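You operate a simulated robot arm through the tools that you are given. There is no shell and no other tool. Be economical: measure what you need, move in short steps, check, and stop when the job is done.

The job below is to be done with a simulated two-armed robot. You get a single attempt, and the scene is never put back.

## Task
Stack the 20 mm bearing box from the wooden table on top of the 35 mm bearing box. Open the weights drawer, take the plug on the wooden table and put it away in the inside of the weights drawer and shut the drawer again. Open the tool stand drawer, take the vee block and leave it in the inside of the tool stand drawer, then shut the drawer. Do these in any order.

The check looks at the end state, three seconds after you hand in, the way a careful person would. Anything else that was tipped, shoved, dropped, spilled or broken makes it a failure.

## Robot
Two 7-joint arms with two-finger grippers on one trunk, on a base that drives. Base frame: it is fixed to the floor where the robot stands at the start and does not move with it; the origin is under the middle of the robot, x ahead of it, y to its left, z up; the surface under the hand at the start is at about z = 800. Readings come in mm, rad, newtons and seconds.
The left shoulder is at the start at [60, 123, 970], the right one opposite. With the tool pointing down near the work surface each hand reaches from about 340 to 800 mm from the robot's upright axis, wherever it stands, measured 20 degrees to its own side. Places, roughly: inside of the tool stand drawer [-2000, -600, 700]; inside of the weights drawer [500, -4400, 700]; tool stand drawer [-2000, -700, 700]; weights drawer [500, -4300, 800]. Payload 1.47 kg a hand.
Tool frame (each hand has its own): the origin (TCP) lies between the finger pads and is the grasp point; the fingertips stand 16 mm ahead of it; z points along the fingers, y is the line along which they close. Largest opening 87 mm; the body of the gripper starts 55 mm behind the TCP.
Orientation is told as [roll, pitch, yaw] about the base's x, y, z axes, in that order, counted from this pose: with the fingers straight down and closing along the base's y, the tool's x points along the base's -x, its y along +y and its z along -z.

## Interface
- The arms move only by the tool nudge_tool. It takes "left_series", "right_series" or both (then of equal length, played together; a hand with none holds still); each is a list of rows, each a list of 7 numbers: the shift along the tool's x, y, z in units of 150 mm (1.0 is 150 mm), then the turn, a rotation vector about the tool's x, y, z in units of 60 degrees (1.0 is 60 degrees), then the closure, from 0 (fully open) to 1 (shut). In form: [[dx, dy, dz, wx, wy, wz, claw], ...]. A call has 1 to 8 rows; each row is the pose to reach, as a shift and turn from the pose commanded when the call began, along the tool's axes at that moment. A call with a number of a shift or a turn outside -1 to 1 is refused whole. Rows are played at 5 a second. More than 50 mm and 0.15 rad between two rows, or a gripper value outside its range, and nothing of the call is played. A pose out of reach is approached as far as the arm can. The call stops where the force on the tool passes 40 N (or 10 N more than at its start, if that is more) or the arm is blocked; 0.2 s more then pass. Each finger travels about 153 mm/s and halts on what it meets, pressing with about 22 N; the grip force reading is that of the motor and also rises with nothing between the fingers. The clock runs only during rows and for 0.2 s after the last one: add rows that repeat a pose to give the fingers time. It gives the time, the measured TCP pose, the force on the tool (base axes), the opening and the grip force at its end, in the units of the frame above (readings bear some noise), with the torque about the TCP (base axes, N m) and any sound that the robot's microphone picked up.
- Cameras (640 x 400 px; columns grow to the right, rows downward): "scene" is now at [77.2, 48.9, 1533.7]; the picture's right is [0.58, -0.82, 0.00], its down [-0.54, -0.38, -0.75] and it looks along [0.61, 0.43, -0.66] (base axes); focal length 287 px, centre (320, 200). "left" rides on the left gripper at [73, -12, -90] in its tool frame; the picture's right is [0.16, 0.99, 0.00], its down [-0.72, 0.12, -0.68] and it looks along [-0.67, 0.11, 0.73] (tool axes); focal length 247 px, centre (320, 200). "right" rides on the right gripper at [73, 12, -90] in its tool frame; the picture's right is [-0.16, 0.99, 0.00], its down [-0.72, -0.12, -0.68] and it looks along [-0.67, -0.11, 0.73] (tool axes); focal length 247 px, centre (320, 200). There is no depth. A picture from a camera that has moved, and an enlarged one, comes with that camera's place and axes in the base frame and with its lens.
- capture(camera): a new picture of that camera. The clock stands still meanwhile.
- move_column(by): slides the trunk up (or, below 0, down) by that many mm; the arms and the scene camera ride with it, the base frame stays. It gives what a move gives, with no picture.
- roll_base(legs): drives the robot by 1 to 6 legs, each [ahead, left, turn to the left] in mm, mm and rad, along the robot's own axes; the way and the turn of a leg run together, so that a leg with both is an arc; at most 1500 mm and 3.142 rad a leg. The arms and the cameras ride along, it lands a little off, and it stops where it bumps. It gives what a move gives.
- aim_head(pan, tilt): turns the head with the scene camera to pan (to the left, within 2.094 rad either way) and tilt (down, from -0.506 to 1.204), counted from straight ahead of the robot. It gives what a move gives.
- enlarge(camera, box): a new picture of the part [left, top, right, bottom] of that camera's present view, enlarged. The clock stands still meanwhile.
- job_done(): hands the job in; it is judged then, once.

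Go step by step. Nothing tells you exact positions but the pictures and the camera data: compare them with the known pose of the tool, close in by small moves and look again before you grip or let go. The budget is 165 turns and 130 pictures, counting those below and the enlarged ones. Unless the task says otherwise, let go and move clear before handing in, and close with one line.

The tools are called after "Call:" by a JSON object that holds its "op" and its "data". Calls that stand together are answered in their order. nudge_tool: Moves the arms, as the interface text tells. Its arguments: {"type":"object","properties":{"left_series":{"type":"array"},"right_series":{"type":"array"}},"required":[]} The other tools are called the same way: move_column (by) slides the trunk up or down; roll_base (legs) drives the base; aim_head (pan, tilt) turns the head that bears the scene camera; capture (camera) takes a picture; enlarge (camera, box) takes an enlarged picture of a part of a camera's view; job_done () hands the job in.

At the start:

```text
clock: 0.0
left_tool_pos: [452.9, 433.9, 1149.6]
left_orientation: [0.002, 0.001, -0.001]
left_ft_force: [-0.1, 0.4, 0.4]
left_torque: [0.01, -0.03, 0.04]
left_finger_gap: 87.1
left_gripper_force: 0.1
right_tool_pos: [507.2, 64.3, 1094.1]
right_orientation: [0.0, 0.0, -0.001]
right_ft_force: [0.3, -0.4, -0.2]
right_torque: [0.02, 0.02, 0.0]
right_finger_gap: 87.1
right_gripper_force: 0.1
trunk travel left (down, up): [-125.0, 105.0]
robot x, y, heading: [0.6, 1.5, 0.0]
head pan, tilt: [0.614, 0.723]
```

scene: 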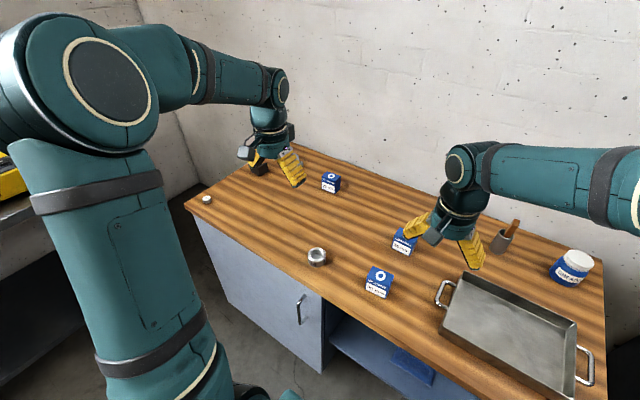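
right: 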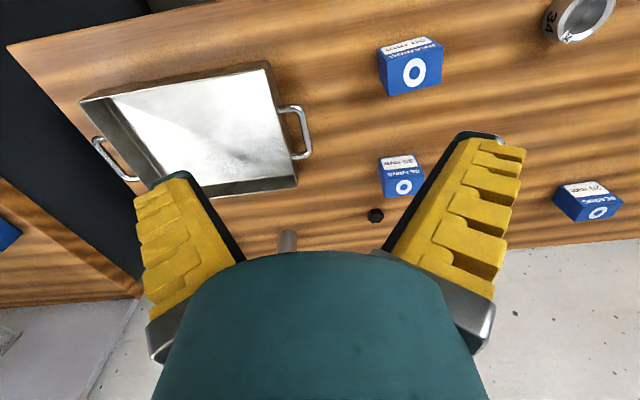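
left: 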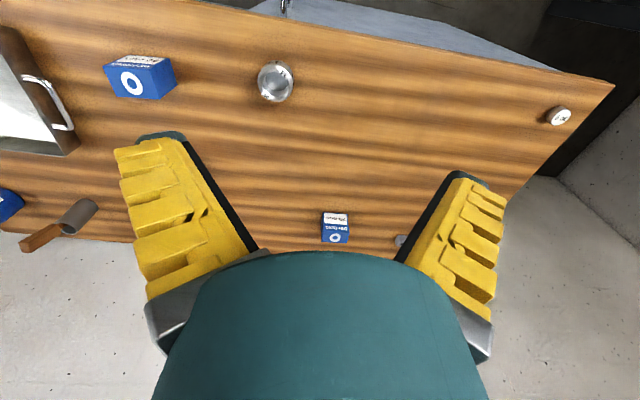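

I see a wooden table with three blue bearing boxes, a metal ring, a small knob-like item, a tray, a jar and a dark block at the far end. I'll zoom in to read the labels.

Call:
{"op": "enlarge", "data": {"camera": "scene", "box": [300, 160, 460, 310]}}

Call:
{"op": "enlarge", "data": {"camera": "right", "box": [360, 0, 640, 240]}}

Call:
{"op": "enlarge", "data": {"camera": "scene", "box": [180, 130, 360, 220]}}

```text
2.67 times, centred on (380, 235) of scene
camera zoom: at [77.2, 48.9, 1533.7], right [0.58, -0.82, 0.0], down [-0.54, -0.38, -0.75], along [0.61, 0.43, -0.66], focal length 766 px, centre (160, 107)
```

zoom: 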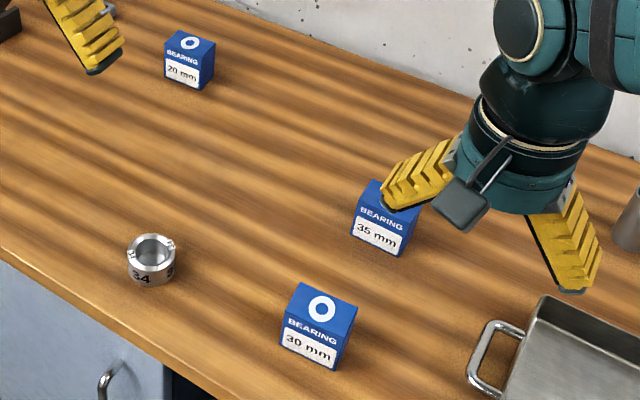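

```text
1.67 times, centred on (500, 120) of right
camera zoom: at [434.0, 75.4, 1184.1], right [0.16, 0.99, 0.0], down [0.72, -0.12, 0.68], along [0.67, -0.11, -0.73], focal length 412 px, centre (20, 333)
```

zoom: 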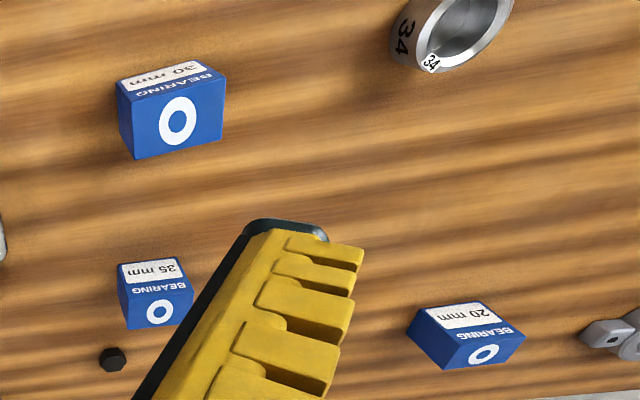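

```text
3.56 times, centred on (270, 175) of scene
camera zoom: at [77.2, 48.9, 1533.7], right [0.58, -0.82, 0.0], down [-0.54, -0.38, -0.75], along [0.61, 0.43, -0.66], focal length 1021 px, centre (498, 289)
```

zoom: 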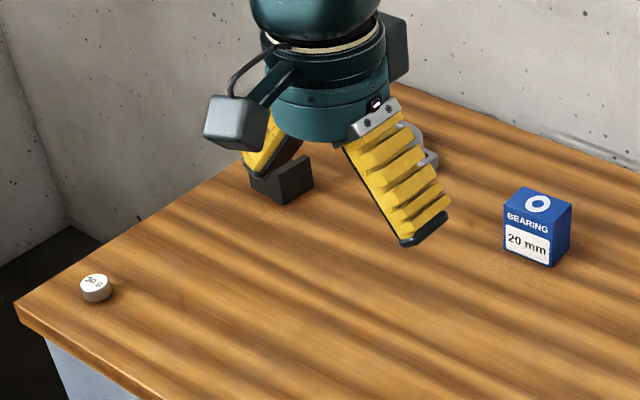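

The 20 mm box is near [822,524] and the 35 mm one near [695,169]. I still need to identify the plug and the vee block, so I zoom in on the small black hex and look at the other furniture.

Call:
{"op": "enlarge", "data": {"camera": "right", "box": [340, 190, 420, 240]}}

Call:
{"op": "enlarge", "data": {"camera": "scene", "box": [430, 200, 640, 400]}}

Call:
{"op": "aim_head", "data": {"pan": -1.5, "tilt": 0.3}}

Call:
{"op": "capture", "data": {"camera": "scene"}}

Call:
{"op": "aim_head", "data": {"pan": 2.09, "tilt": 0.4}}

Call:
{"op": "capture", "data": {"camera": "scene"}}

```text
8.00 times, centred on (380, 215) of right
camera zoom: at [434.0, 75.4, 1184.1], right [0.16, 0.99, 0.0], down [0.72, -0.12, 0.68], along [0.67, -0.11, -0.73], focal length 1976 px, centre (-160, 80)
```

zoom: 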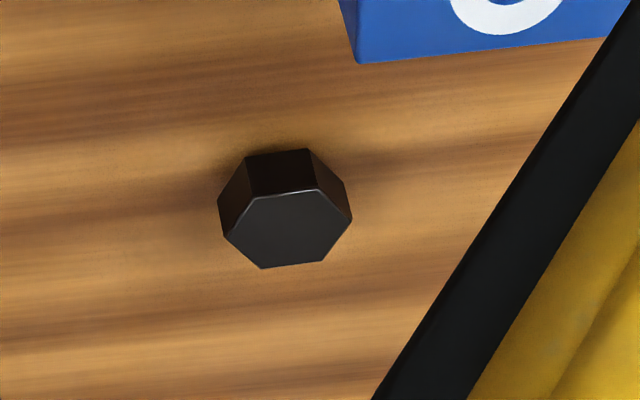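

```text
2.00 times, centred on (535, 300) of scene
camera zoom: at [77.2, 48.9, 1533.7], right [0.58, -0.82, 0.0], down [-0.54, -0.38, -0.75], along [0.61, 0.43, -0.66], focal length 574 px, centre (-110, 0)
```

zoom: 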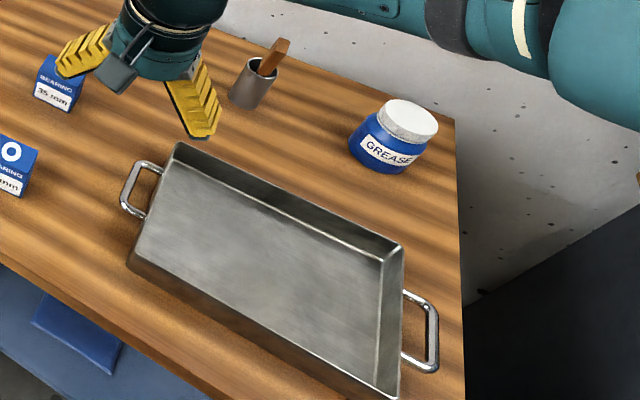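

```text
clock: 2.0
left_tool_pos: [452.0, 434.4, 1150.6]
left_orientation: [0.001, 0.001, 0.001]
left_ft_force: [-0.8, 0.8, 0.6]
left_torque: [-0.01, -0.02, -0.01]
left_finger_gap: 86.9
left_gripper_force: 0.1
right_tool_pos: [507.7, 63.2, 1094.9]
right_orientation: [0.001, -0.002, 0.001]
right_ft_force: [0.2, -0.9, -0.1]
right_torque: [-0.01, -0.03, -0.04]
right_finger_gap: 87.0
right_gripper_force: 0.0
trunk travel left (down, up): [-125.0, 105.0]
robot x, y, heading: [0.3, -1.6, 0.003]
head pan, tilt: [-1.499, 0.3]
```

```text
121 pictures are left
camera scene: at [15.2, -92.7, 1571.7], right [-1.0, -0.07, 0.0], down [-0.02, 0.29, -0.96], along [0.07, -0.95, -0.3], focal length 287 px, centre (320, 200)
```

scene: 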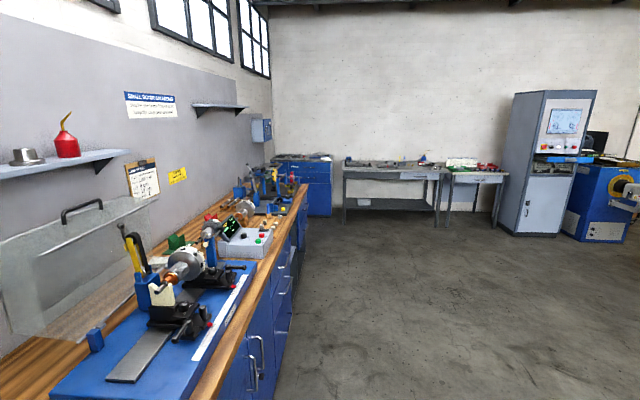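

```text
clock: 5.0
left_tool_pos: [452.5, 434.0, 1150.8]
left_orientation: [0.001, -0.001, 0.0]
left_ft_force: [0.8, 0.2, 0.9]
left_torque: [0.04, 0.0, 0.0]
left_finger_gap: 87.0
left_gripper_force: 0.1
right_tool_pos: [508.0, 63.4, 1094.7]
right_orientation: [0.0, 0.0, -0.001]
right_ft_force: [-0.5, -0.5, -0.3]
right_torque: [-0.04, -0.01, 0.01]
right_finger_gap: 86.9
right_gripper_force: 0.0
trunk travel left (down, up): [-125.0, 105.0]
robot x, y, heading: [-0.3, 1.9, 0.001]
head pan, tilt: [2.089, 0.4]
```

```text
120 pictures are left
camera scene: at [-37.4, 80.9, 1562.4], right [0.87, 0.5, 0.0], down [0.19, -0.34, -0.92], along [-0.46, 0.8, -0.39], focal length 287 px, centre (320, 200)
```

scene: 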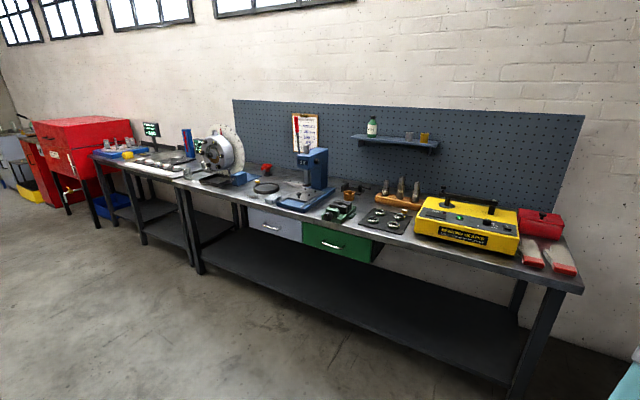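

I can see a bench to the right and another to the left with two drawers. I look backward on the right for the tool stand, and zoom on the far wall table for the weights drawer.

Call:
{"op": "aim_head", "data": {"pan": -2.09, "tilt": 0.3}}

Call:
{"op": "capture", "data": {"camera": "scene"}}

Call:
{"op": "aim_head", "data": {"pan": -1.55, "tilt": 0.15}}

Call:
{"op": "enlarge", "data": {"camera": "scene", "box": [220, 140, 460, 300]}}

Call:
{"op": "enlarge", "data": {"camera": "left", "box": [280, 190, 480, 270]}}

```text
clock: 8.4
left_tool_pos: [452.8, 433.1, 1149.3]
left_orientation: [-0.001, -0.001, -0.001]
left_ft_force: [-0.3, -0.7, 0.0]
left_torque: [-0.02, 0.02, -0.01]
left_finger_gap: 86.9
left_gripper_force: 0.0
right_tool_pos: [506.7, 62.9, 1094.7]
right_orientation: [0.001, -0.001, 0.0]
right_ft_force: [-0.4, -0.1, -0.3]
right_torque: [0.01, -0.01, 0.0]
right_finger_gap: 86.8
right_gripper_force: 0.2
trunk travel left (down, up): [-125.0, 105.0]
robot x, y, heading: [0.8, -1.8, -0.004]
head pan, tilt: [-2.089, 0.3]
```

```text
119 pictures are left
camera scene: at [-37.7, -80.7, 1571.7], right [-0.87, 0.5, 0.0], down [0.15, 0.26, -0.96], along [-0.47, -0.83, -0.3], focal length 287 px, centre (320, 200)
```

scene: 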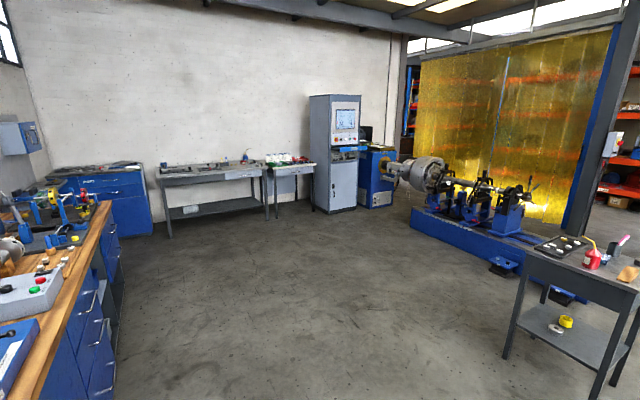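

```text
clock: 9.3
left_tool_pos: [453.3, 433.6, 1150.0]
left_orientation: [0.0, -0.001, 0.001]
left_ft_force: [-0.1, 0.8, 0.0]
left_torque: [0.01, -0.01, 0.03]
left_finger_gap: 87.2
left_gripper_force: 0.0
right_tool_pos: [507.8, 62.5, 1094.4]
right_orientation: [0.001, 0.001, 0.0]
right_ft_force: [-0.2, -0.2, 0.3]
right_torque: [0.03, -0.01, 0.0]
right_finger_gap: 87.0
right_gripper_force: 0.0
trunk travel left (down, up): [-125.0, 105.0]
robot x, y, heading: [0.6, 1.9, 0.002]
head pan, tilt: [-1.55, 0.15]
```

```text
2.50 times, centred on (340, 220) of scene
camera zoom: at [10.4, -92.3, 1585.7], right [-1.0, -0.02, 0.0], down [0.0, 0.15, -0.99], along [0.02, -0.99, -0.15], focal length 718 px, centre (270, 150)
```

zoom: 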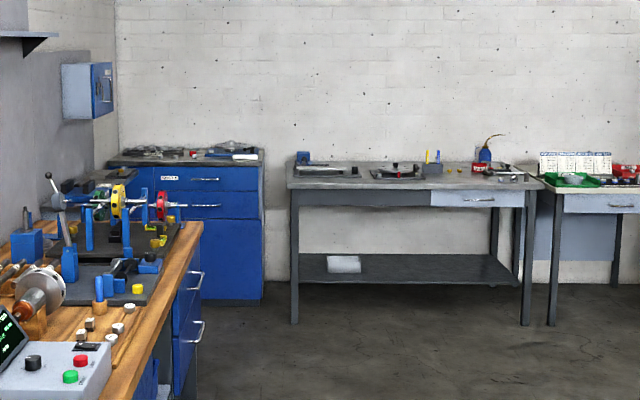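

```text
3.20 times, centred on (380, 230) of left
camera zoom: at [379.7, 422.9, 1239.3], right [-0.16, 0.99, 0.0], down [0.72, 0.12, 0.68], along [0.67, 0.11, -0.73], focal length 790 px, centre (128, 104)
```

zoom: 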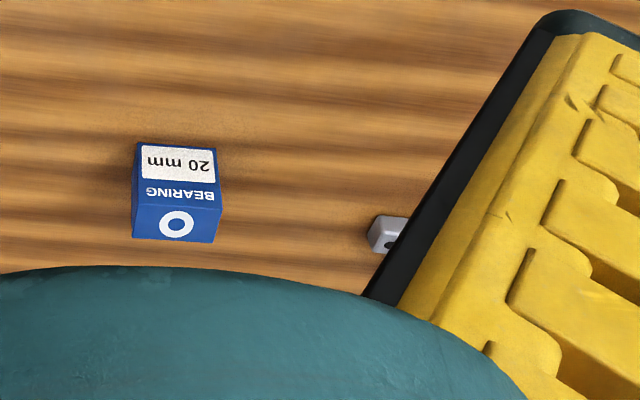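

The weights drawer is the blue cabinet's top drawer at the far wall, and the tool stand should be the small table at the right rear. Next I look down at the table edge to see how much room the base has.

Call:
{"op": "aim_head", "data": {"pan": 0.0, "tilt": 1.2}}

Call:
{"op": "capture", "data": {"camera": "scene"}}

Call:
{"op": "aim_head", "data": {"pan": 0.3, "tilt": 0.6}}

Call:
{"op": "capture", "data": {"camera": "scene"}}

```text
clock: 11.0
left_tool_pos: [452.9, 434.0, 1150.4]
left_orientation: [0.001, -0.001, -0.002]
left_ft_force: [-0.5, -1.6, 0.8]
left_torque: [0.01, -0.01, 0.02]
left_finger_gap: 86.9
left_gripper_force: 0.0
right_tool_pos: [507.9, 63.5, 1093.7]
right_orientation: [-0.001, 0.0, 0.0]
right_ft_force: [-0.3, -0.6, -0.4]
right_torque: [0.0, 0.01, -0.03]
right_finger_gap: 86.9
right_gripper_force: 0.0
trunk travel left (down, up): [-125.0, 105.0]
robot x, y, heading: [-1.7, -0.1, -0.003]
head pan, tilt: [0.0, 1.201]
```

```text
116 pictures are left
camera scene: at [64.4, 0.4, 1499.6], right [0.0, -1.0, 0.0], down [-0.93, 0.0, -0.36], along [0.36, 0.0, -0.93], focal length 287 px, centre (320, 200)
```

scene: 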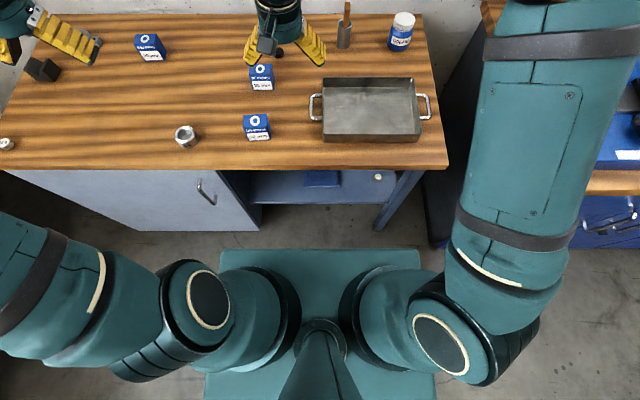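

```text
clock: 12.0
left_tool_pos: [452.6, 433.6, 1150.8]
left_orientation: [0.0, 0.001, 0.0]
left_ft_force: [0.0, 0.5, 0.0]
left_torque: [-0.03, 0.03, 0.04]
left_finger_gap: 86.9
left_gripper_force: 0.1
right_tool_pos: [507.7, 63.7, 1094.5]
right_orientation: [0.0, -0.001, 0.0]
right_ft_force: [0.0, 0.1, 0.0]
right_torque: [0.03, 0.03, -0.01]
right_finger_gap: 86.9
right_gripper_force: 0.1
trunk travel left (down, up): [-125.0, 105.0]
robot x, y, heading: [0.3, 1.6, -0.0]
head pan, tilt: [0.3, 0.6]
```

```text
115 pictures are left
camera scene: at [92.9, 26.5, 1544.1], right [0.3, -0.96, 0.0], down [-0.54, -0.17, -0.82], along [0.79, 0.24, -0.57], focal length 287 px, centre (320, 200)
```

scene: 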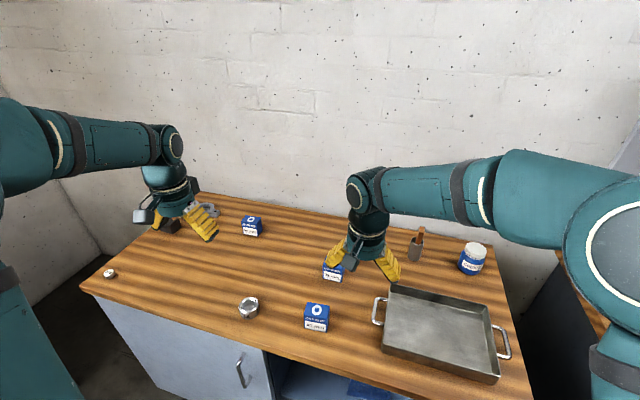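

The table's front edge is at x≈428, with roughly 130 mm between my base and the cabinet. I'll drive ahead 80 and left 260 so the left hand can reach the 20 mm box.

Call:
{"op": "roll_base", "data": {"legs": [[80, 0, 0], [0, 260, 0]]}}

Call:
{"op": "aim_head", "data": {"pan": 0.4, "tilt": 0.8}}

Call:
{"op": "capture", "data": {"camera": "scene"}}

Call:
{"op": "capture", "data": {"camera": "left"}}

```text
clock: 15.5
left_tool_pos: [540.5, 686.1, 1149.2]
left_orientation: [0.0, 0.0, -0.011]
left_ft_force: [-0.1, 0.6, 0.1]
left_torque: [0.01, -0.02, 0.02]
left_finger_gap: 86.8
left_gripper_force: 0.1
right_tool_pos: [591.3, 313.6, 1093.3]
right_orientation: [0.0, -0.001, -0.01]
right_ft_force: [-0.1, -0.6, -0.4]
right_torque: [0.04, 0.0, 0.03]
right_finger_gap: 86.9
right_gripper_force: 0.1
trunk travel left (down, up): [-125.0, 105.0]
robot x, y, heading: [86.3, 256.9, -0.008]
head pan, tilt: [0.3, 0.6]
```

```text
clock: 16.2
left_tool_pos: [541.3, 683.8, 1149.7]
left_orientation: [0.0, -0.001, -0.011]
left_ft_force: [-0.6, 0.5, -0.1]
left_torque: [-0.01, 0.02, 0.0]
left_finger_gap: 87.1
left_gripper_force: 0.0
right_tool_pos: [591.9, 314.8, 1095.5]
right_orientation: [0.0, 0.0, -0.011]
right_ft_force: [0.1, -0.2, -0.1]
right_torque: [0.0, 0.01, -0.03]
right_finger_gap: 87.0
right_gripper_force: 0.2
trunk travel left (down, up): [-125.0, 105.0]
robot x, y, heading: [83.8, 254.0, -0.011]
head pan, tilt: [0.4, 0.799]
```

```text
114 pictures are left
camera scene: at [166.9, 286.7, 1527.4], right [0.38, -0.93, 0.0], down [-0.66, -0.27, -0.7], along [0.65, 0.27, -0.72], focal length 287 px, centre (320, 200)
```

scene: 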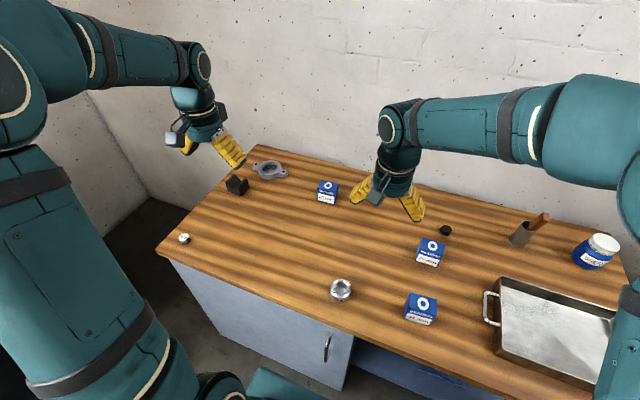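

```text
113 pictures are left
camera left: at [467.5, 674.9, 1239.3], right [-0.15, 0.99, 0.0], down [0.72, 0.11, 0.68], along [0.67, 0.1, -0.73], focal length 247 px, centre (320, 200)
```

left: 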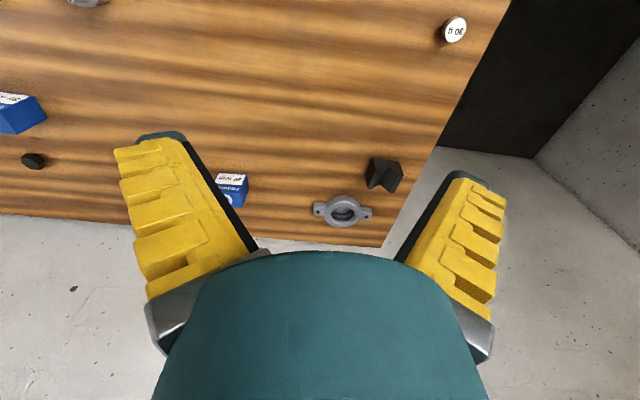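

The vee block is the black block with a notch (about [790,830]), and the grey flange beside it is something else. I zoom in on the 20 mm and 35 mm boxes to locate them more precisely.

Call:
{"op": "enlarge", "data": {"camera": "scene", "box": [290, 160, 370, 210]}}

Call:
{"op": "enlarge", "data": {"camera": "scene", "box": [390, 215, 470, 275]}}

```text
8.00 times, centred on (330, 185) of scene
camera zoom: at [166.9, 286.7, 1527.4], right [0.38, -0.93, 0.0], down [-0.66, -0.27, -0.7], along [0.65, 0.27, -0.72], focal length 2298 px, centre (240, 320)
```

zoom: 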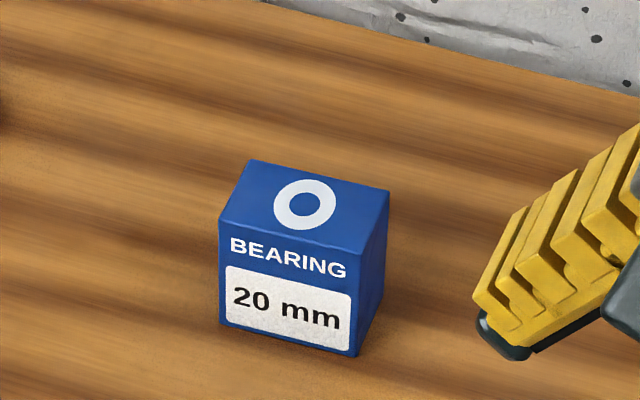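

```text
6.67 times, centred on (430, 245) of scene
camera zoom: at [166.9, 286.7, 1527.4], right [0.38, -0.93, 0.0], down [-0.66, -0.27, -0.7], along [0.65, 0.27, -0.72], focal length 1915 px, centre (-413, -100)
```

zoom: 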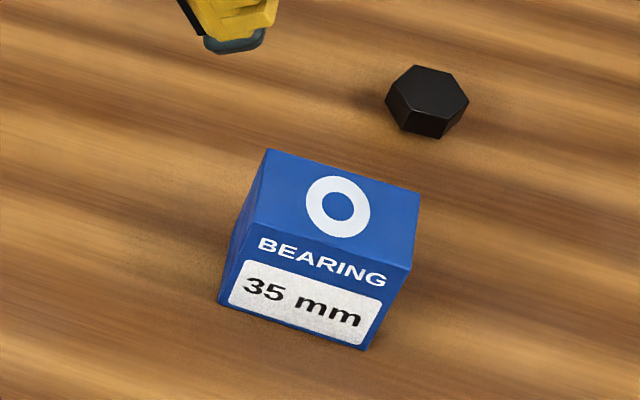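

The 20 mm box is about 63×38×64 mm, centred near (840,536); the 35 mm box is the same size, centred near (720,177). I shift left 125 mm for reach and move the right arm clear to the right.

Call:
{"op": "roll_base", "data": {"legs": [[0, 125, 0.01]]}}

Call:
{"op": "nudge_tool", "data": {"right_series": [[0.1, -0.3, 0, 0, 0, 0, 0], [0.2, -0.6, 0, 0, 0, 0, 0], [0.3, -0.9, -0.1, 0, 0, 0, 0], [0.4, -1.0, -0.3, 0, 0, 0, 0]]}}

```text
clock: 18.0
left_tool_pos: [538.1, 816.1, 1148.0]
left_orientation: [0.0, -0.001, 0.001]
left_ft_force: [-0.8, 0.3, 0.5]
left_torque: [0.0, -0.01, 0.01]
left_finger_gap: 86.9
left_gripper_force: 0.2
right_tool_pos: [592.6, 446.0, 1094.7]
right_orientation: [0.0, 0.001, -0.001]
right_ft_force: [-0.9, -0.7, 0.4]
right_torque: [-0.01, 0.0, -0.02]
right_finger_gap: 87.1
right_gripper_force: 0.1
trunk travel left (down, up): [-125.0, 105.0]
robot x, y, heading: [82.2, 380.6, 0.0]
head pan, tilt: [0.4, 0.799]
```

```text
clock: 19.0
left_tool_pos: [536.7, 814.8, 1150.1]
left_orientation: [-0.002, 0.001, 0.0]
left_ft_force: [-1.3, 0.4, 0.4]
left_torque: [-0.02, 0.0, -0.01]
left_finger_gap: 86.6
left_gripper_force: 0.0
right_tool_pos: [534.9, 293.6, 1140.2]
right_orientation: [0.0, 0.0, 0.003]
right_ft_force: [-0.4, -0.4, 0.6]
right_torque: [-0.02, -0.04, -0.02]
right_finger_gap: 87.0
right_gripper_force: 0.1
trunk travel left (down, up): [-125.0, 105.0]
robot x, y, heading: [82.8, 382.2, 0.002]
head pan, tilt: [0.4, 0.799]
```

I bring the left hand toward the 20 mm box in two calls, staying high.

Call:
{"op": "nudge_tool", "data": {"left_series": [[-0.2, -0.186, 0.06, 0, 0, 0, 0], [-0.4, -0.372, 0.12, 0, 0, 0, 0], [-0.6, -0.558, 0.18, 0, 0, 0, 0], [-0.8, -0.744, 0.24, 0, 0, 0, 0], [-1.0, -0.93, 0.3, 0, 0, 0, 0]]}}

Call:
{"op": "nudge_tool", "data": {"left_series": [[-0.2, -0.186, 0.06, 0, 0, 0, 0], [-0.4, -0.372, 0.12, 0, 0, 0, 0], [-0.6, -0.558, 0.18, 0, 0, 0, 0], [-0.8, -0.744, 0.24, 0, 0, 0, 0], [-1.0, -0.93, 0.3, 0, 0, 0, 0], [-1.0, -0.93, 0.4, 0, 0, 0, 0]]}}

Call:
{"op": "capture", "data": {"camera": "left"}}

Call:
{"op": "capture", "data": {"camera": "scene"}}

```text
clock: 20.2
left_tool_pos: [688.2, 672.3, 1104.9]
left_orientation: [0.001, 0.001, 0.001]
left_ft_force: [-0.4, -0.5, -0.3]
left_torque: [0.02, 0.02, 0.01]
left_finger_gap: 86.8
left_gripper_force: 0.0
right_tool_pos: [535.9, 293.8, 1138.8]
right_orientation: [0.0, 0.003, 0.0]
right_ft_force: [-0.1, -0.4, 0.0]
right_torque: [0.01, -0.03, 0.0]
right_finger_gap: 87.5
right_gripper_force: 0.0
trunk travel left (down, up): [-125.0, 105.0]
robot x, y, heading: [86.9, 381.4, 0.005]
head pan, tilt: [0.4, 0.799]
```

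```text
clock: 21.6
left_tool_pos: [838.1, 536.0, 1044.7]
left_orientation: [0.0, -0.002, 0.0]
left_ft_force: [-0.6, 0.0, 0.8]
left_torque: [-0.02, -0.02, 0.03]
left_finger_gap: 86.7
left_gripper_force: 0.1
right_tool_pos: [534.9, 294.4, 1139.1]
right_orientation: [-0.001, -0.003, 0.0]
right_ft_force: [-0.3, 1.1, 0.8]
right_torque: [0.0, -0.04, 0.02]
right_finger_gap: 87.3
right_gripper_force: 0.0
trunk travel left (down, up): [-125.0, 105.0]
robot x, y, heading: [84.2, 381.2, 0.002]
head pan, tilt: [0.4, 0.799]
```

```text
110 pictures are left
camera left: at [763.5, 526.4, 1135.0], right [-0.16, 0.99, 0.0], down [0.72, 0.12, 0.68], along [0.67, 0.11, -0.73], focal length 247 px, centre (320, 200)
```

left: 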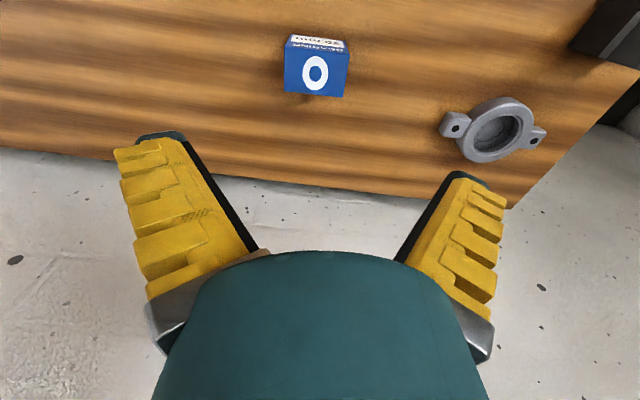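

```text
109 pictures are left
camera scene: at [165.5, 414.3, 1527.5], right [0.39, -0.92, 0.0], down [-0.66, -0.28, -0.7], along [0.64, 0.27, -0.72], focal length 287 px, centre (320, 200)
```

scene: 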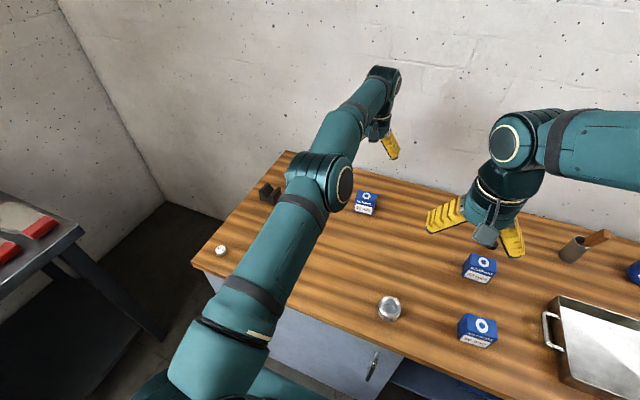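

The wrist view puts the box top at about (841,535), matching my estimate, with a yaw of about +0.07. I descend to z≈905 with that yaw and check.

Call:
{"op": "nudge_tool", "data": {"left_series": [[-0.01, -0.0, 0.25, 0, 0, -0.03, 0], [-0.02, -0.01, 0.5, 0, 0, -0.07, 0], [-0.02, -0.01, 0.75, 0, 0, -0.07, 0], [-0.02, -0.01, 0.93, 0, 0, -0.07, 0]]}}

Call:
{"op": "capture", "data": {"camera": "left"}}

Call:
{"op": "enlarge", "data": {"camera": "scene", "box": [320, 100, 440, 240]}}

```text
clock: 22.6
left_tool_pos: [838.5, 535.5, 903.9]
left_orientation: [0.001, 0.0, 0.074]
left_ft_force: [0.0, 0.3, -0.4]
left_torque: [0.0, -0.03, 0.02]
left_finger_gap: 87.0
left_gripper_force: 0.1
right_tool_pos: [535.4, 294.6, 1138.8]
right_orientation: [0.0, -0.002, 0.0]
right_ft_force: [0.6, 0.3, -0.5]
right_torque: [0.0, 0.01, 0.01]
right_finger_gap: 86.7
right_gripper_force: 0.1
trunk travel left (down, up): [-125.0, 105.0]
robot x, y, heading: [85.0, 380.8, 0.001]
head pan, tilt: [0.4, 0.799]
```

```text
108 pictures are left
camera left: at [768.1, 519.4, 993.5], right [-0.23, 0.97, 0.0], down [0.71, 0.17, 0.68], along [0.66, 0.16, -0.73], focal length 247 px, centre (320, 200)
```

left: 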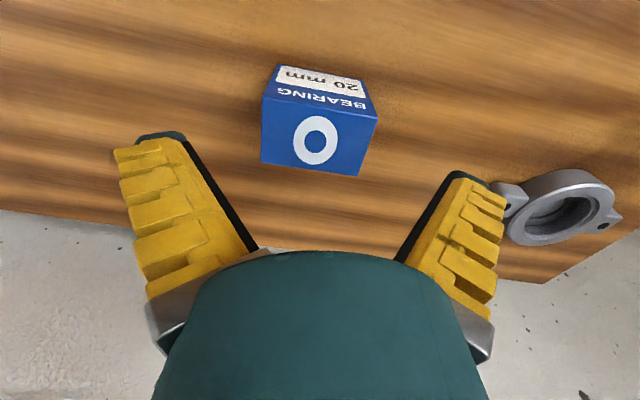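

```text
2.86 times, centred on (380, 170) of scene
camera zoom: at [167.6, 413.4, 1527.3], right [0.39, -0.92, 0.0], down [-0.66, -0.28, -0.7], along [0.64, 0.27, -0.72], focal length 821 px, centre (149, 286)
```

zoom: 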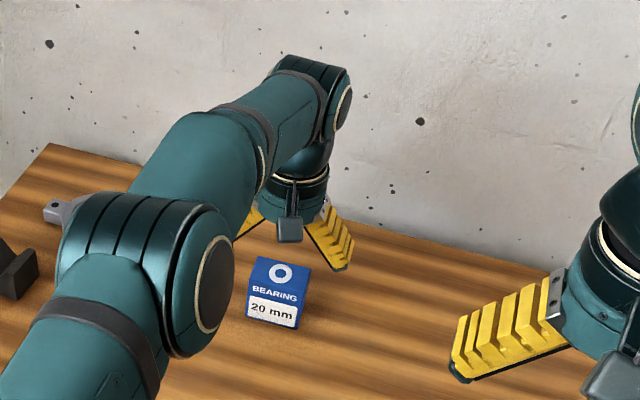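

The hand is aligned with the box, which is centred at about (841,535) between the fingers. I descend to z≈843 and close.

Call:
{"op": "nudge_tool", "data": {"left_series": [[-0.02, 0, 0.2, 0, 0, 0.02, 0], [-0.02, 0, 0.41, 0, 0, 0.02, 0], [-0.02, 0, 0.41, 0, 0, 0.02, 0], [-0.02, 0, 0.41, 0, 0, 0.02, 0.4], [-0.02, 0, 0.41, 0, 0, 0.02, 0.6], [-0.02, 0, 0.41, 0, 0, 0.02, 0.6]]}}

Call:
{"op": "capture", "data": {"camera": "left"}}

```text
clock: 24.0
left_tool_pos: [841.4, 534.8, 844.5]
left_orientation: [0.001, 0.0, 0.053]
left_ft_force: [-0.6, -1.1, 0.0]
left_torque: [-0.04, -0.02, 0.0]
left_finger_gap: 68.8
left_gripper_force: 21.7
right_tool_pos: [535.3, 295.6, 1138.8]
right_orientation: [0.0, 0.0, 0.001]
right_ft_force: [-0.6, -0.1, 0.4]
right_torque: [-0.02, 0.02, 0.01]
right_finger_gap: 86.9
right_gripper_force: 0.0
trunk travel left (down, up): [-125.0, 105.0]
robot x, y, heading: [82.7, 378.1, -0.002]
head pan, tilt: [0.4, 0.799]
```

```text
106 pictures are left
camera left: at [769.4, 520.6, 934.9], right [-0.21, 0.98, 0.0], down [0.72, 0.15, 0.68], along [0.67, 0.14, -0.73], focal length 247 px, centre (320, 200)
```

left: 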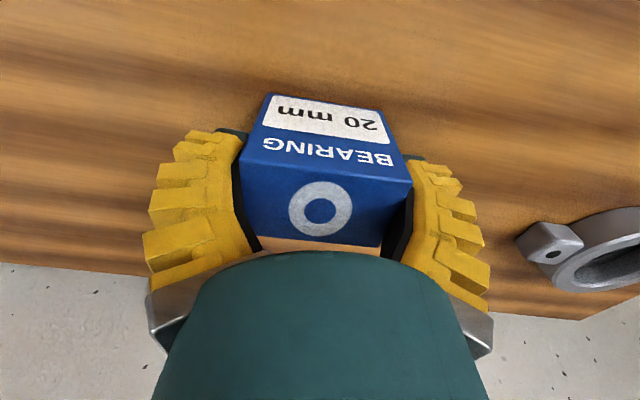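

The box is gripped (gap 68.8, firm). I lift it 150 mm and then drive right 280 mm so the left arm has a clear line to the 35 mm box.

Call:
{"op": "nudge_tool", "data": {"left_series": [[0, 0, -0.1, 0, 0, 0, 0.6], [0, 0, -0.3, 0, 0, 0, 0.6], [0, 0, -0.6, 0, 0, 0, 0.6], [0.1, 0, -0.9, 0, 0, 0.05, 0.6], [0.2, 0, -1.0, 0, 0, 0.05, 0.6]]}}

Call:
{"op": "roll_base", "data": {"legs": [[0, -280, 0]]}}

Call:
{"op": "aim_head", "data": {"pan": 0.1, "tilt": 0.8}}

Call:
{"op": "capture", "data": {"camera": "scene"}}

Call:
{"op": "capture", "data": {"camera": "left"}}

```text
clock: 25.2
left_tool_pos: [812.0, 533.8, 994.2]
left_orientation: [0.002, -0.001, 0.0]
left_ft_force: [-0.4, 0.2, -1.6]
left_torque: [0.0, -0.01, 0.0]
left_finger_gap: 68.6
left_gripper_force: 21.4
right_tool_pos: [536.2, 292.9, 1139.0]
right_orientation: [0.0, 0.001, 0.0]
right_ft_force: [0.2, 0.7, 0.2]
right_torque: [-0.01, -0.03, 0.02]
right_finger_gap: 87.3
right_gripper_force: 0.1
trunk travel left (down, up): [-125.0, 105.0]
robot x, y, heading: [80.8, 380.0, 0.002]
head pan, tilt: [0.4, 0.799]
```

```text
clock: 28.3
left_tool_pos: [812.4, 249.3, 994.4]
left_orientation: [0.001, 0.0, 0.001]
left_ft_force: [0.4, 0.3, -1.7]
left_torque: [0.03, 0.0, -0.01]
left_finger_gap: 68.6
left_gripper_force: 22.2
right_tool_pos: [535.7, 9.8, 1139.1]
right_orientation: [0.001, 0.001, 0.0]
right_ft_force: [0.8, -0.1, -0.5]
right_torque: [-0.01, -0.04, 0.0]
right_finger_gap: 86.8
right_gripper_force: 0.0
trunk travel left (down, up): [-125.0, 105.0]
robot x, y, heading: [83.4, 98.1, -0.003]
head pan, tilt: [0.4, 0.799]
```

```text
clock: 29.1
left_tool_pos: [812.6, 249.5, 994.1]
left_orientation: [0.0, 0.0, 0.001]
left_ft_force: [0.6, 0.0, -1.4]
left_torque: [-0.01, 0.0, 0.0]
left_finger_gap: 68.5
left_gripper_force: 21.8
right_tool_pos: [536.0, 10.2, 1138.5]
right_orientation: [0.0, 0.0, 0.0]
right_ft_force: [-0.9, -0.2, 1.3]
right_torque: [0.01, -0.02, -0.01]
right_finger_gap: 86.9
right_gripper_force: 0.0
trunk travel left (down, up): [-125.0, 105.0]
robot x, y, heading: [82.1, 96.0, 0.0]
head pan, tilt: [0.099, 0.799]
```

```text
105 pictures are left
camera scene: at [173.4, 105.5, 1527.3], right [0.1, -0.99, 0.0], down [-0.71, -0.07, -0.7], along [0.69, 0.07, -0.72], focal length 287 px, centre (320, 200)
```

scene: 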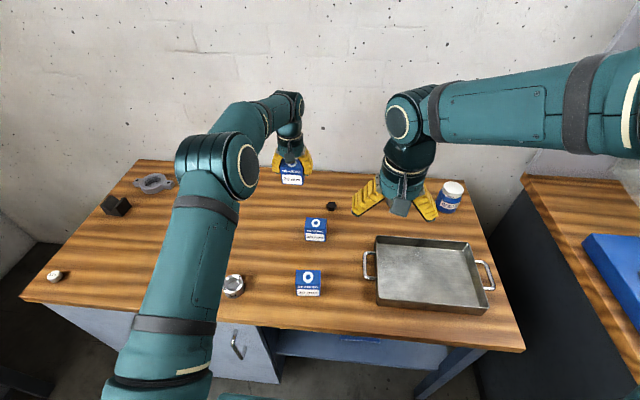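

```text
104 pictures are left
camera left: at [739.3, 238.4, 1083.6], right [-0.16, 0.99, 0.0], down [0.72, 0.12, 0.68], along [0.67, 0.11, -0.73], focal length 247 px, centre (320, 200)
```

left: 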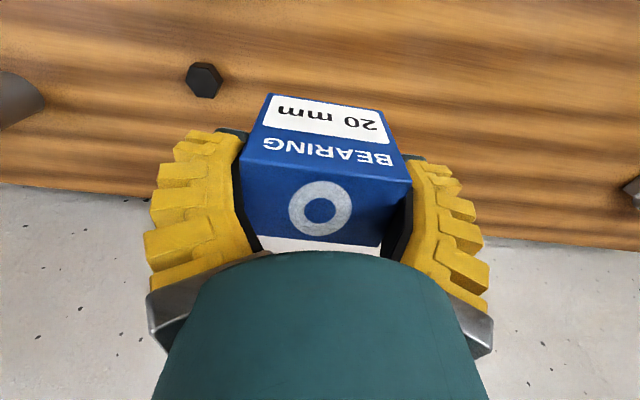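

The box is held well. I zoom on the 35 mm box from this angle to fix its position and yaw before stacking.

Call:
{"op": "enlarge", "data": {"camera": "scene", "box": [280, 140, 360, 260]}}

Call:
{"op": "enlarge", "data": {"camera": "scene", "box": [290, 205, 345, 250]}}

```text
3.33 times, centred on (320, 200) of scene
camera zoom: at [173.4, 105.5, 1527.3], right [0.1, -0.99, 0.0], down [-0.71, -0.07, -0.7], along [0.69, 0.07, -0.72], focal length 957 px, centre (320, 200)
```

zoom: 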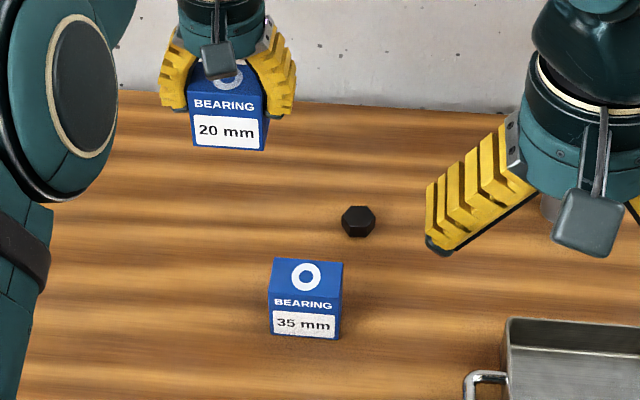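

```text
8.89 times, centred on (318, 228) of scene
camera zoom: at [173.4, 105.5, 1527.3], right [0.1, -0.99, 0.0], down [-0.71, -0.07, -0.7], along [0.69, 0.07, -0.72], focal length 2553 px, centre (342, -44)
```

zoom: 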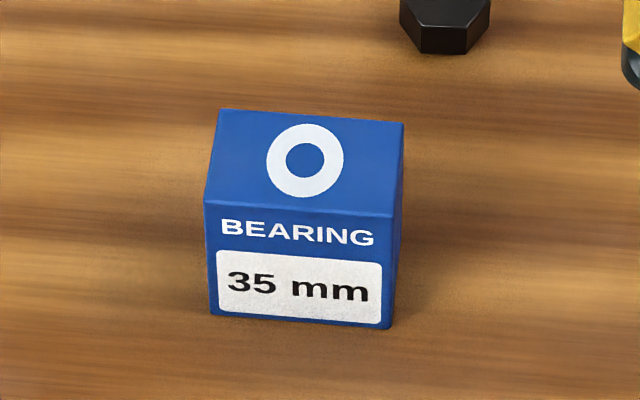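

The 35 mm box spans x 699–741 and y 141–204, with its top at about z 863 and yaw 0. I move the held box over it, at TCP ≈(723,173.5), and stop about 15 mm above contact to check.

Call:
{"op": "nudge_tool", "data": {"left_series": [[0.2, -0.17, 0, 0, 0, 0, 0.6], [0.4, -0.34, 0, 0, 0, 0, 0.6], [0.597, -0.507, 0, 0, 0, 0, 0.6], [0.597, -0.507, 0.25, 0, 0, 0, 0.6], [0.597, -0.507, 0.47, 0, 0, 0, 0.6], [0.597, -0.507, 0.47, 0, 0, 0, 0.6]]}}

Call:
{"op": "enlarge", "data": {"camera": "scene", "box": [280, 170, 360, 260]}}

Call:
{"op": "capture", "data": {"camera": "right"}}

```text
clock: 30.5
left_tool_pos: [723.7, 172.9, 922.8]
left_orientation: [0.002, 0.001, 0.0]
left_ft_force: [-0.2, 0.1, -1.8]
left_torque: [0.01, -0.04, 0.01]
left_finger_gap: 68.8
left_gripper_force: 22.2
right_tool_pos: [535.7, 9.2, 1138.3]
right_orientation: [0.0, 0.001, 0.002]
right_ft_force: [0.6, 0.1, 0.5]
right_torque: [0.0, -0.01, -0.01]
right_finger_gap: 86.9
right_gripper_force: 0.1
trunk travel left (down, up): [-125.0, 105.0]
robot x, y, heading: [82.1, 93.8, 0.001]
head pan, tilt: [0.099, 0.799]
```

```text
4.44 times, centred on (320, 215) of scene
camera zoom: at [173.5, 105.7, 1527.3], right [0.1, -0.99, 0.0], down [-0.71, -0.07, -0.7], along [0.69, 0.07, -0.72], focal length 1276 px, centre (320, 133)
```

zoom: 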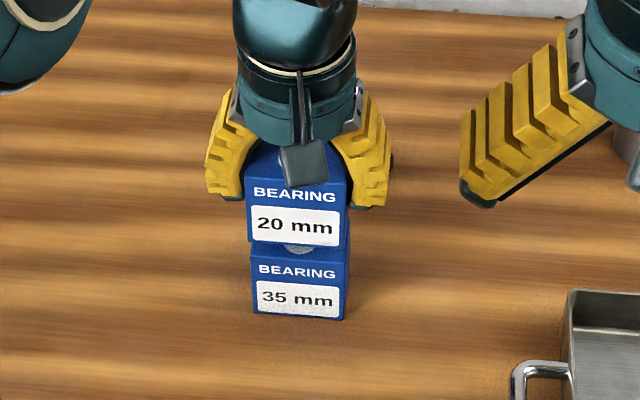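

```text
100 pictures are left
camera right: at [462.3, 21.4, 1228.6], right [0.16, 0.99, 0.0], down [0.72, -0.12, 0.68], along [0.67, -0.11, -0.73], focal length 247 px, centre (320, 200)
```

right: 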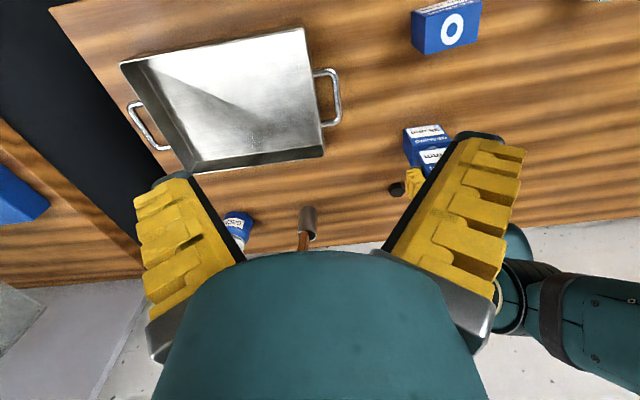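

The alignment looks right, within about 1 mm. I lower in small steps until there is light contact.

Call:
{"op": "nudge_tool", "data": {"left_series": [[0, 0.005, 0.05, 0, 0, 0, 0.6], [0, 0.005, 0.08, 0, 0, 0, 0.6], [0, 0.005, 0.095, 0, 0, 0, 0.6], [0, 0.005, 0.095, 0, 0, 0, 0.6]]}}

```text
clock: 31.5
left_tool_pos: [722.5, 174.8, 910.3]
left_orientation: [0.0, -0.003, 0.0]
left_ft_force: [-0.6, 1.4, 4.0]
left_torque: [-0.09, 0.0, -0.02]
left_finger_gap: 68.3
left_gripper_force: 22.2
right_tool_pos: [535.4, 9.8, 1138.5]
right_orientation: [0.0, 0.0, 0.0]
right_ft_force: [0.5, 0.0, -0.1]
right_torque: [-0.03, 0.03, -0.03]
right_finger_gap: 86.9
right_gripper_force: 0.1
trunk travel left (down, up): [-125.0, 105.0]
robot x, y, heading: [83.7, 97.2, 0.003]
head pan, tilt: [0.099, 0.799]
```

Contact is felt: the force changed from −1.8 to +4 N. I release gently and rise.

Call:
{"op": "nudge_tool", "data": {"left_series": [[0, 0, 0, 0, 0, 0, 0.15], [0, 0, 0, 0, 0, 0, 0.0], [0, 0, 0, 0, 0, 0, 0], [0, 0, -0.1, 0, 0, 0, 0], [0, 0, -0.4, 0, 0, 0, 0], [0, 0, -0.7, 0, 0, 0, 0], [0, 0, -1.0, 0, 0, 0, 0]]}}

Call:
{"op": "enlarge", "data": {"camera": "scene", "box": [280, 150, 360, 260]}}

```text
clock: 33.1
left_tool_pos: [723.2, 173.2, 1059.7]
left_orientation: [0.0, 0.0, -0.001]
left_ft_force: [0.0, -0.4, 0.3]
left_torque: [0.0, 0.01, 0.01]
left_finger_gap: 87.0
left_gripper_force: 0.0
right_tool_pos: [534.0, 9.6, 1139.3]
right_orientation: [-0.001, -0.002, 0.0]
right_ft_force: [-0.2, 0.3, -0.9]
right_torque: [0.01, -0.01, -0.03]
right_finger_gap: 87.0
right_gripper_force: 0.0
trunk travel left (down, up): [-125.0, 105.0]
robot x, y, heading: [83.8, 93.3, -0.002]
head pan, tilt: [0.099, 0.799]
```

```text
3.64 times, centred on (320, 205) of scene
camera zoom: at [172.2, 105.4, 1527.4], right [0.1, -0.99, 0.0], down [-0.71, -0.07, -0.7], along [0.69, 0.07, -0.72], focal length 1044 px, centre (320, 182)
```

zoom: 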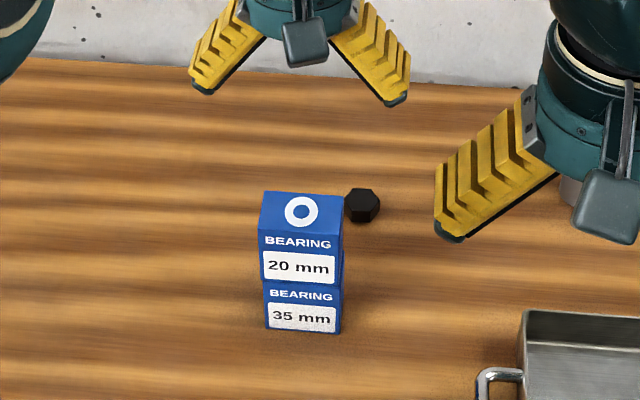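

The stack is good. The plug is the black hex near (840,133). I'll approach it with the right hand yawed 90° so its camera body stays clear of the stack and the fingers close on the flats. First I drive left 130 and retract the left arm.

Call:
{"op": "roll_base", "data": {"legs": [[0, 130, 0]]}}

Call:
{"op": "nudge_tool", "data": {"right_series": [[-0.14, 0, 0, 0, 0, -0.14, 0], [-0.28, 0, 0, 0, 0, -0.28, 0], [-0.42, 0, 0, 0, 0, -0.42, 0], [-0.56, 0, 0, 0, 0, -0.56, 0], [-0.7, 0, 0, 0, 0, -0.7, 0], [-0.85, 0, 0, 0, 0, -0.84, 0], [-1.0, 0, 0, 0, 0, -0.98, 0]], "left_series": [[0.1, 0.1, 0, 0, 0, 0, 0], [0.2, 0.2, 0, 0, 0, 0, 0], [0.3, 0.3, -0.1, 0, 0, 0, 0], [0.4, 0.4, -0.2, 0, 0, 0, 0], [0.5, 0.5, -0.3, 0, 0, 0, 0], [0.6, 0.6, -0.4, 0, 0, 0, 0], [0.7, 0.7, -0.5, 0, 0, 0, 0]]}}

```text
clock: 34.9
left_tool_pos: [723.0, 305.4, 1057.3]
left_orientation: [-0.002, 0.0, 0.005]
left_ft_force: [-0.3, 0.0, -0.2]
left_torque: [-0.02, 0.03, 0.0]
left_finger_gap: 86.9
left_gripper_force: 0.1
right_tool_pos: [536.4, 139.0, 1139.3]
right_orientation: [0.0, 0.0, 0.003]
right_ft_force: [-0.3, 0.5, 0.4]
right_torque: [-0.02, 0.02, 0.03]
right_finger_gap: 87.1
right_gripper_force: 0.0
trunk travel left (down, up): [-125.0, 105.0]
robot x, y, heading: [84.9, 229.3, 0.003]
head pan, tilt: [0.099, 0.799]
```

```text
clock: 36.5
left_tool_pos: [616.7, 411.0, 1131.3]
left_orientation: [0.001, 0.0, 0.004]
left_ft_force: [0.6, 0.3, 0.1]
left_torque: [-0.01, -0.01, 0.02]
left_finger_gap: 86.9
left_gripper_force: 0.0
right_tool_pos: [683.4, 141.1, 1139.3]
right_orientation: [0.0, -0.002, 1.033]
right_ft_force: [0.0, -0.1, -0.3]
right_torque: [-0.02, 0.0, 0.01]
right_finger_gap: 86.8
right_gripper_force: 0.1
trunk travel left (down, up): [-125.0, 105.0]
robot x, y, heading: [84.6, 222.5, 0.003]
head pan, tilt: [0.099, 0.799]
```

Next I finish the yaw and move over the plug at z≈1000.

Call:
{"op": "nudge_tool", "data": {"right_series": [[-0.099, -0.185, 0.18, 0, 0, -0.11, 0], [-0.197, -0.37, 0.37, 0, 0, -0.22, 0], [-0.296, -0.555, 0.55, 0, 0, -0.33, 0], [-0.394, -0.74, 0.74, 0, 0, -0.43, 0], [-0.493, -0.925, 0.93, 0, 0, -0.52, 0]]}}

Call:
{"op": "capture", "data": {"camera": "right"}}

Call:
{"op": "capture", "data": {"camera": "scene"}}

```text
clock: 37.7
left_tool_pos: [618.5, 410.4, 1129.4]
left_orientation: [0.0, 0.002, 0.003]
left_ft_force: [0.1, 0.0, 0.3]
left_torque: [-0.01, 0.04, -0.01]
left_finger_gap: 86.8
left_gripper_force: 0.0
right_tool_pos: [840.9, 127.9, 999.5]
right_orientation: [0.002, -0.001, 1.576]
right_ft_force: [0.7, 0.2, 0.4]
right_torque: [0.0, 0.01, 0.02]
right_finger_gap: 87.2
right_gripper_force: 0.0
trunk travel left (down, up): [-125.0, 105.0]
robot x, y, heading: [85.0, 223.8, 0.003]
head pan, tilt: [0.099, 0.799]
```

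```text
98 pictures are left
camera right: at [829.4, 56.5, 1089.0], right [-0.99, 0.15, 0.0], down [0.11, 0.72, 0.68], along [0.1, 0.67, -0.73], focal length 247 px, centre (320, 200)
```

right: 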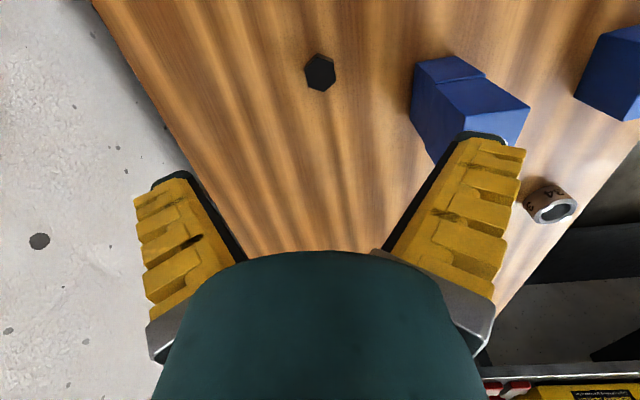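

```text
97 pictures are left
camera scene: at [175.4, 235.3, 1527.1], right [0.1, -0.99, 0.0], down [-0.71, -0.07, -0.7], along [0.69, 0.07, -0.72], focal length 287 px, centre (320, 200)
```

scene: 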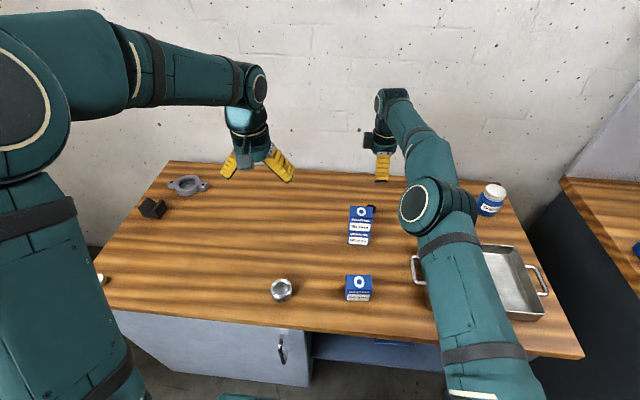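

The plug is confirmed at (840,132.5). I descend to z≈850 with the fingers partly closed and check.

Call:
{"op": "nudge_tool", "data": {"right_series": [[-0.03, 0, 0.25, 0, 0, 0, 0.15], [-0.03, 0, 0.5, 0, 0, 0, 0.3], [-0.03, 0, 0.75, 0, 0, 0, 0.3], [-0.03, 0, 1.0, 0, 0, 0, 0.3]]}}

Call:
{"op": "capture", "data": {"camera": "right"}}

```text
clock: 38.7
left_tool_pos: [616.9, 408.4, 1131.5]
left_orientation: [0.0, -0.001, 0.002]
left_ft_force: [0.2, -0.7, 1.1]
left_torque: [0.03, 0.01, -0.01]
left_finger_gap: 87.1
left_gripper_force: 0.0
right_tool_pos: [837.9, 136.7, 851.6]
right_orientation: [-0.002, -0.001, 1.573]
right_ft_force: [0.1, 0.0, 0.0]
right_torque: [-0.04, -0.03, 0.02]
right_finger_gap: 65.2
right_gripper_force: 3.0
right hand out of reach, approached as far as the arm can: row 3, 4
trunk travel left (down, up): [-125.0, 105.0]
robot x, y, heading: [83.1, 229.0, 0.004]
head pan, tilt: [0.099, 0.799]
```

```text
96 pictures are left
camera right: at [825.7, 63.9, 940.5], right [-0.99, 0.15, 0.0], down [0.11, 0.72, 0.68], along [0.1, 0.67, -0.73], focal length 247 px, centre (320, 200)
```

right: 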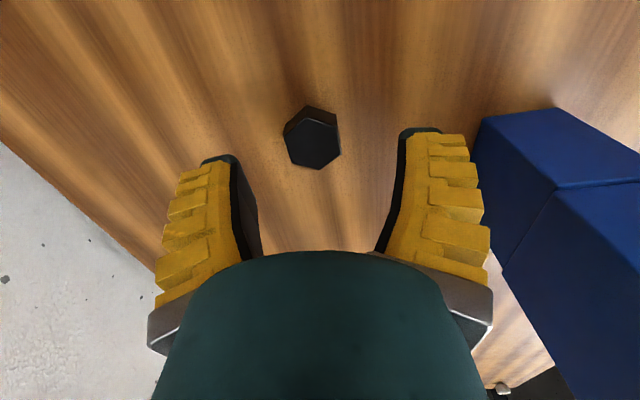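

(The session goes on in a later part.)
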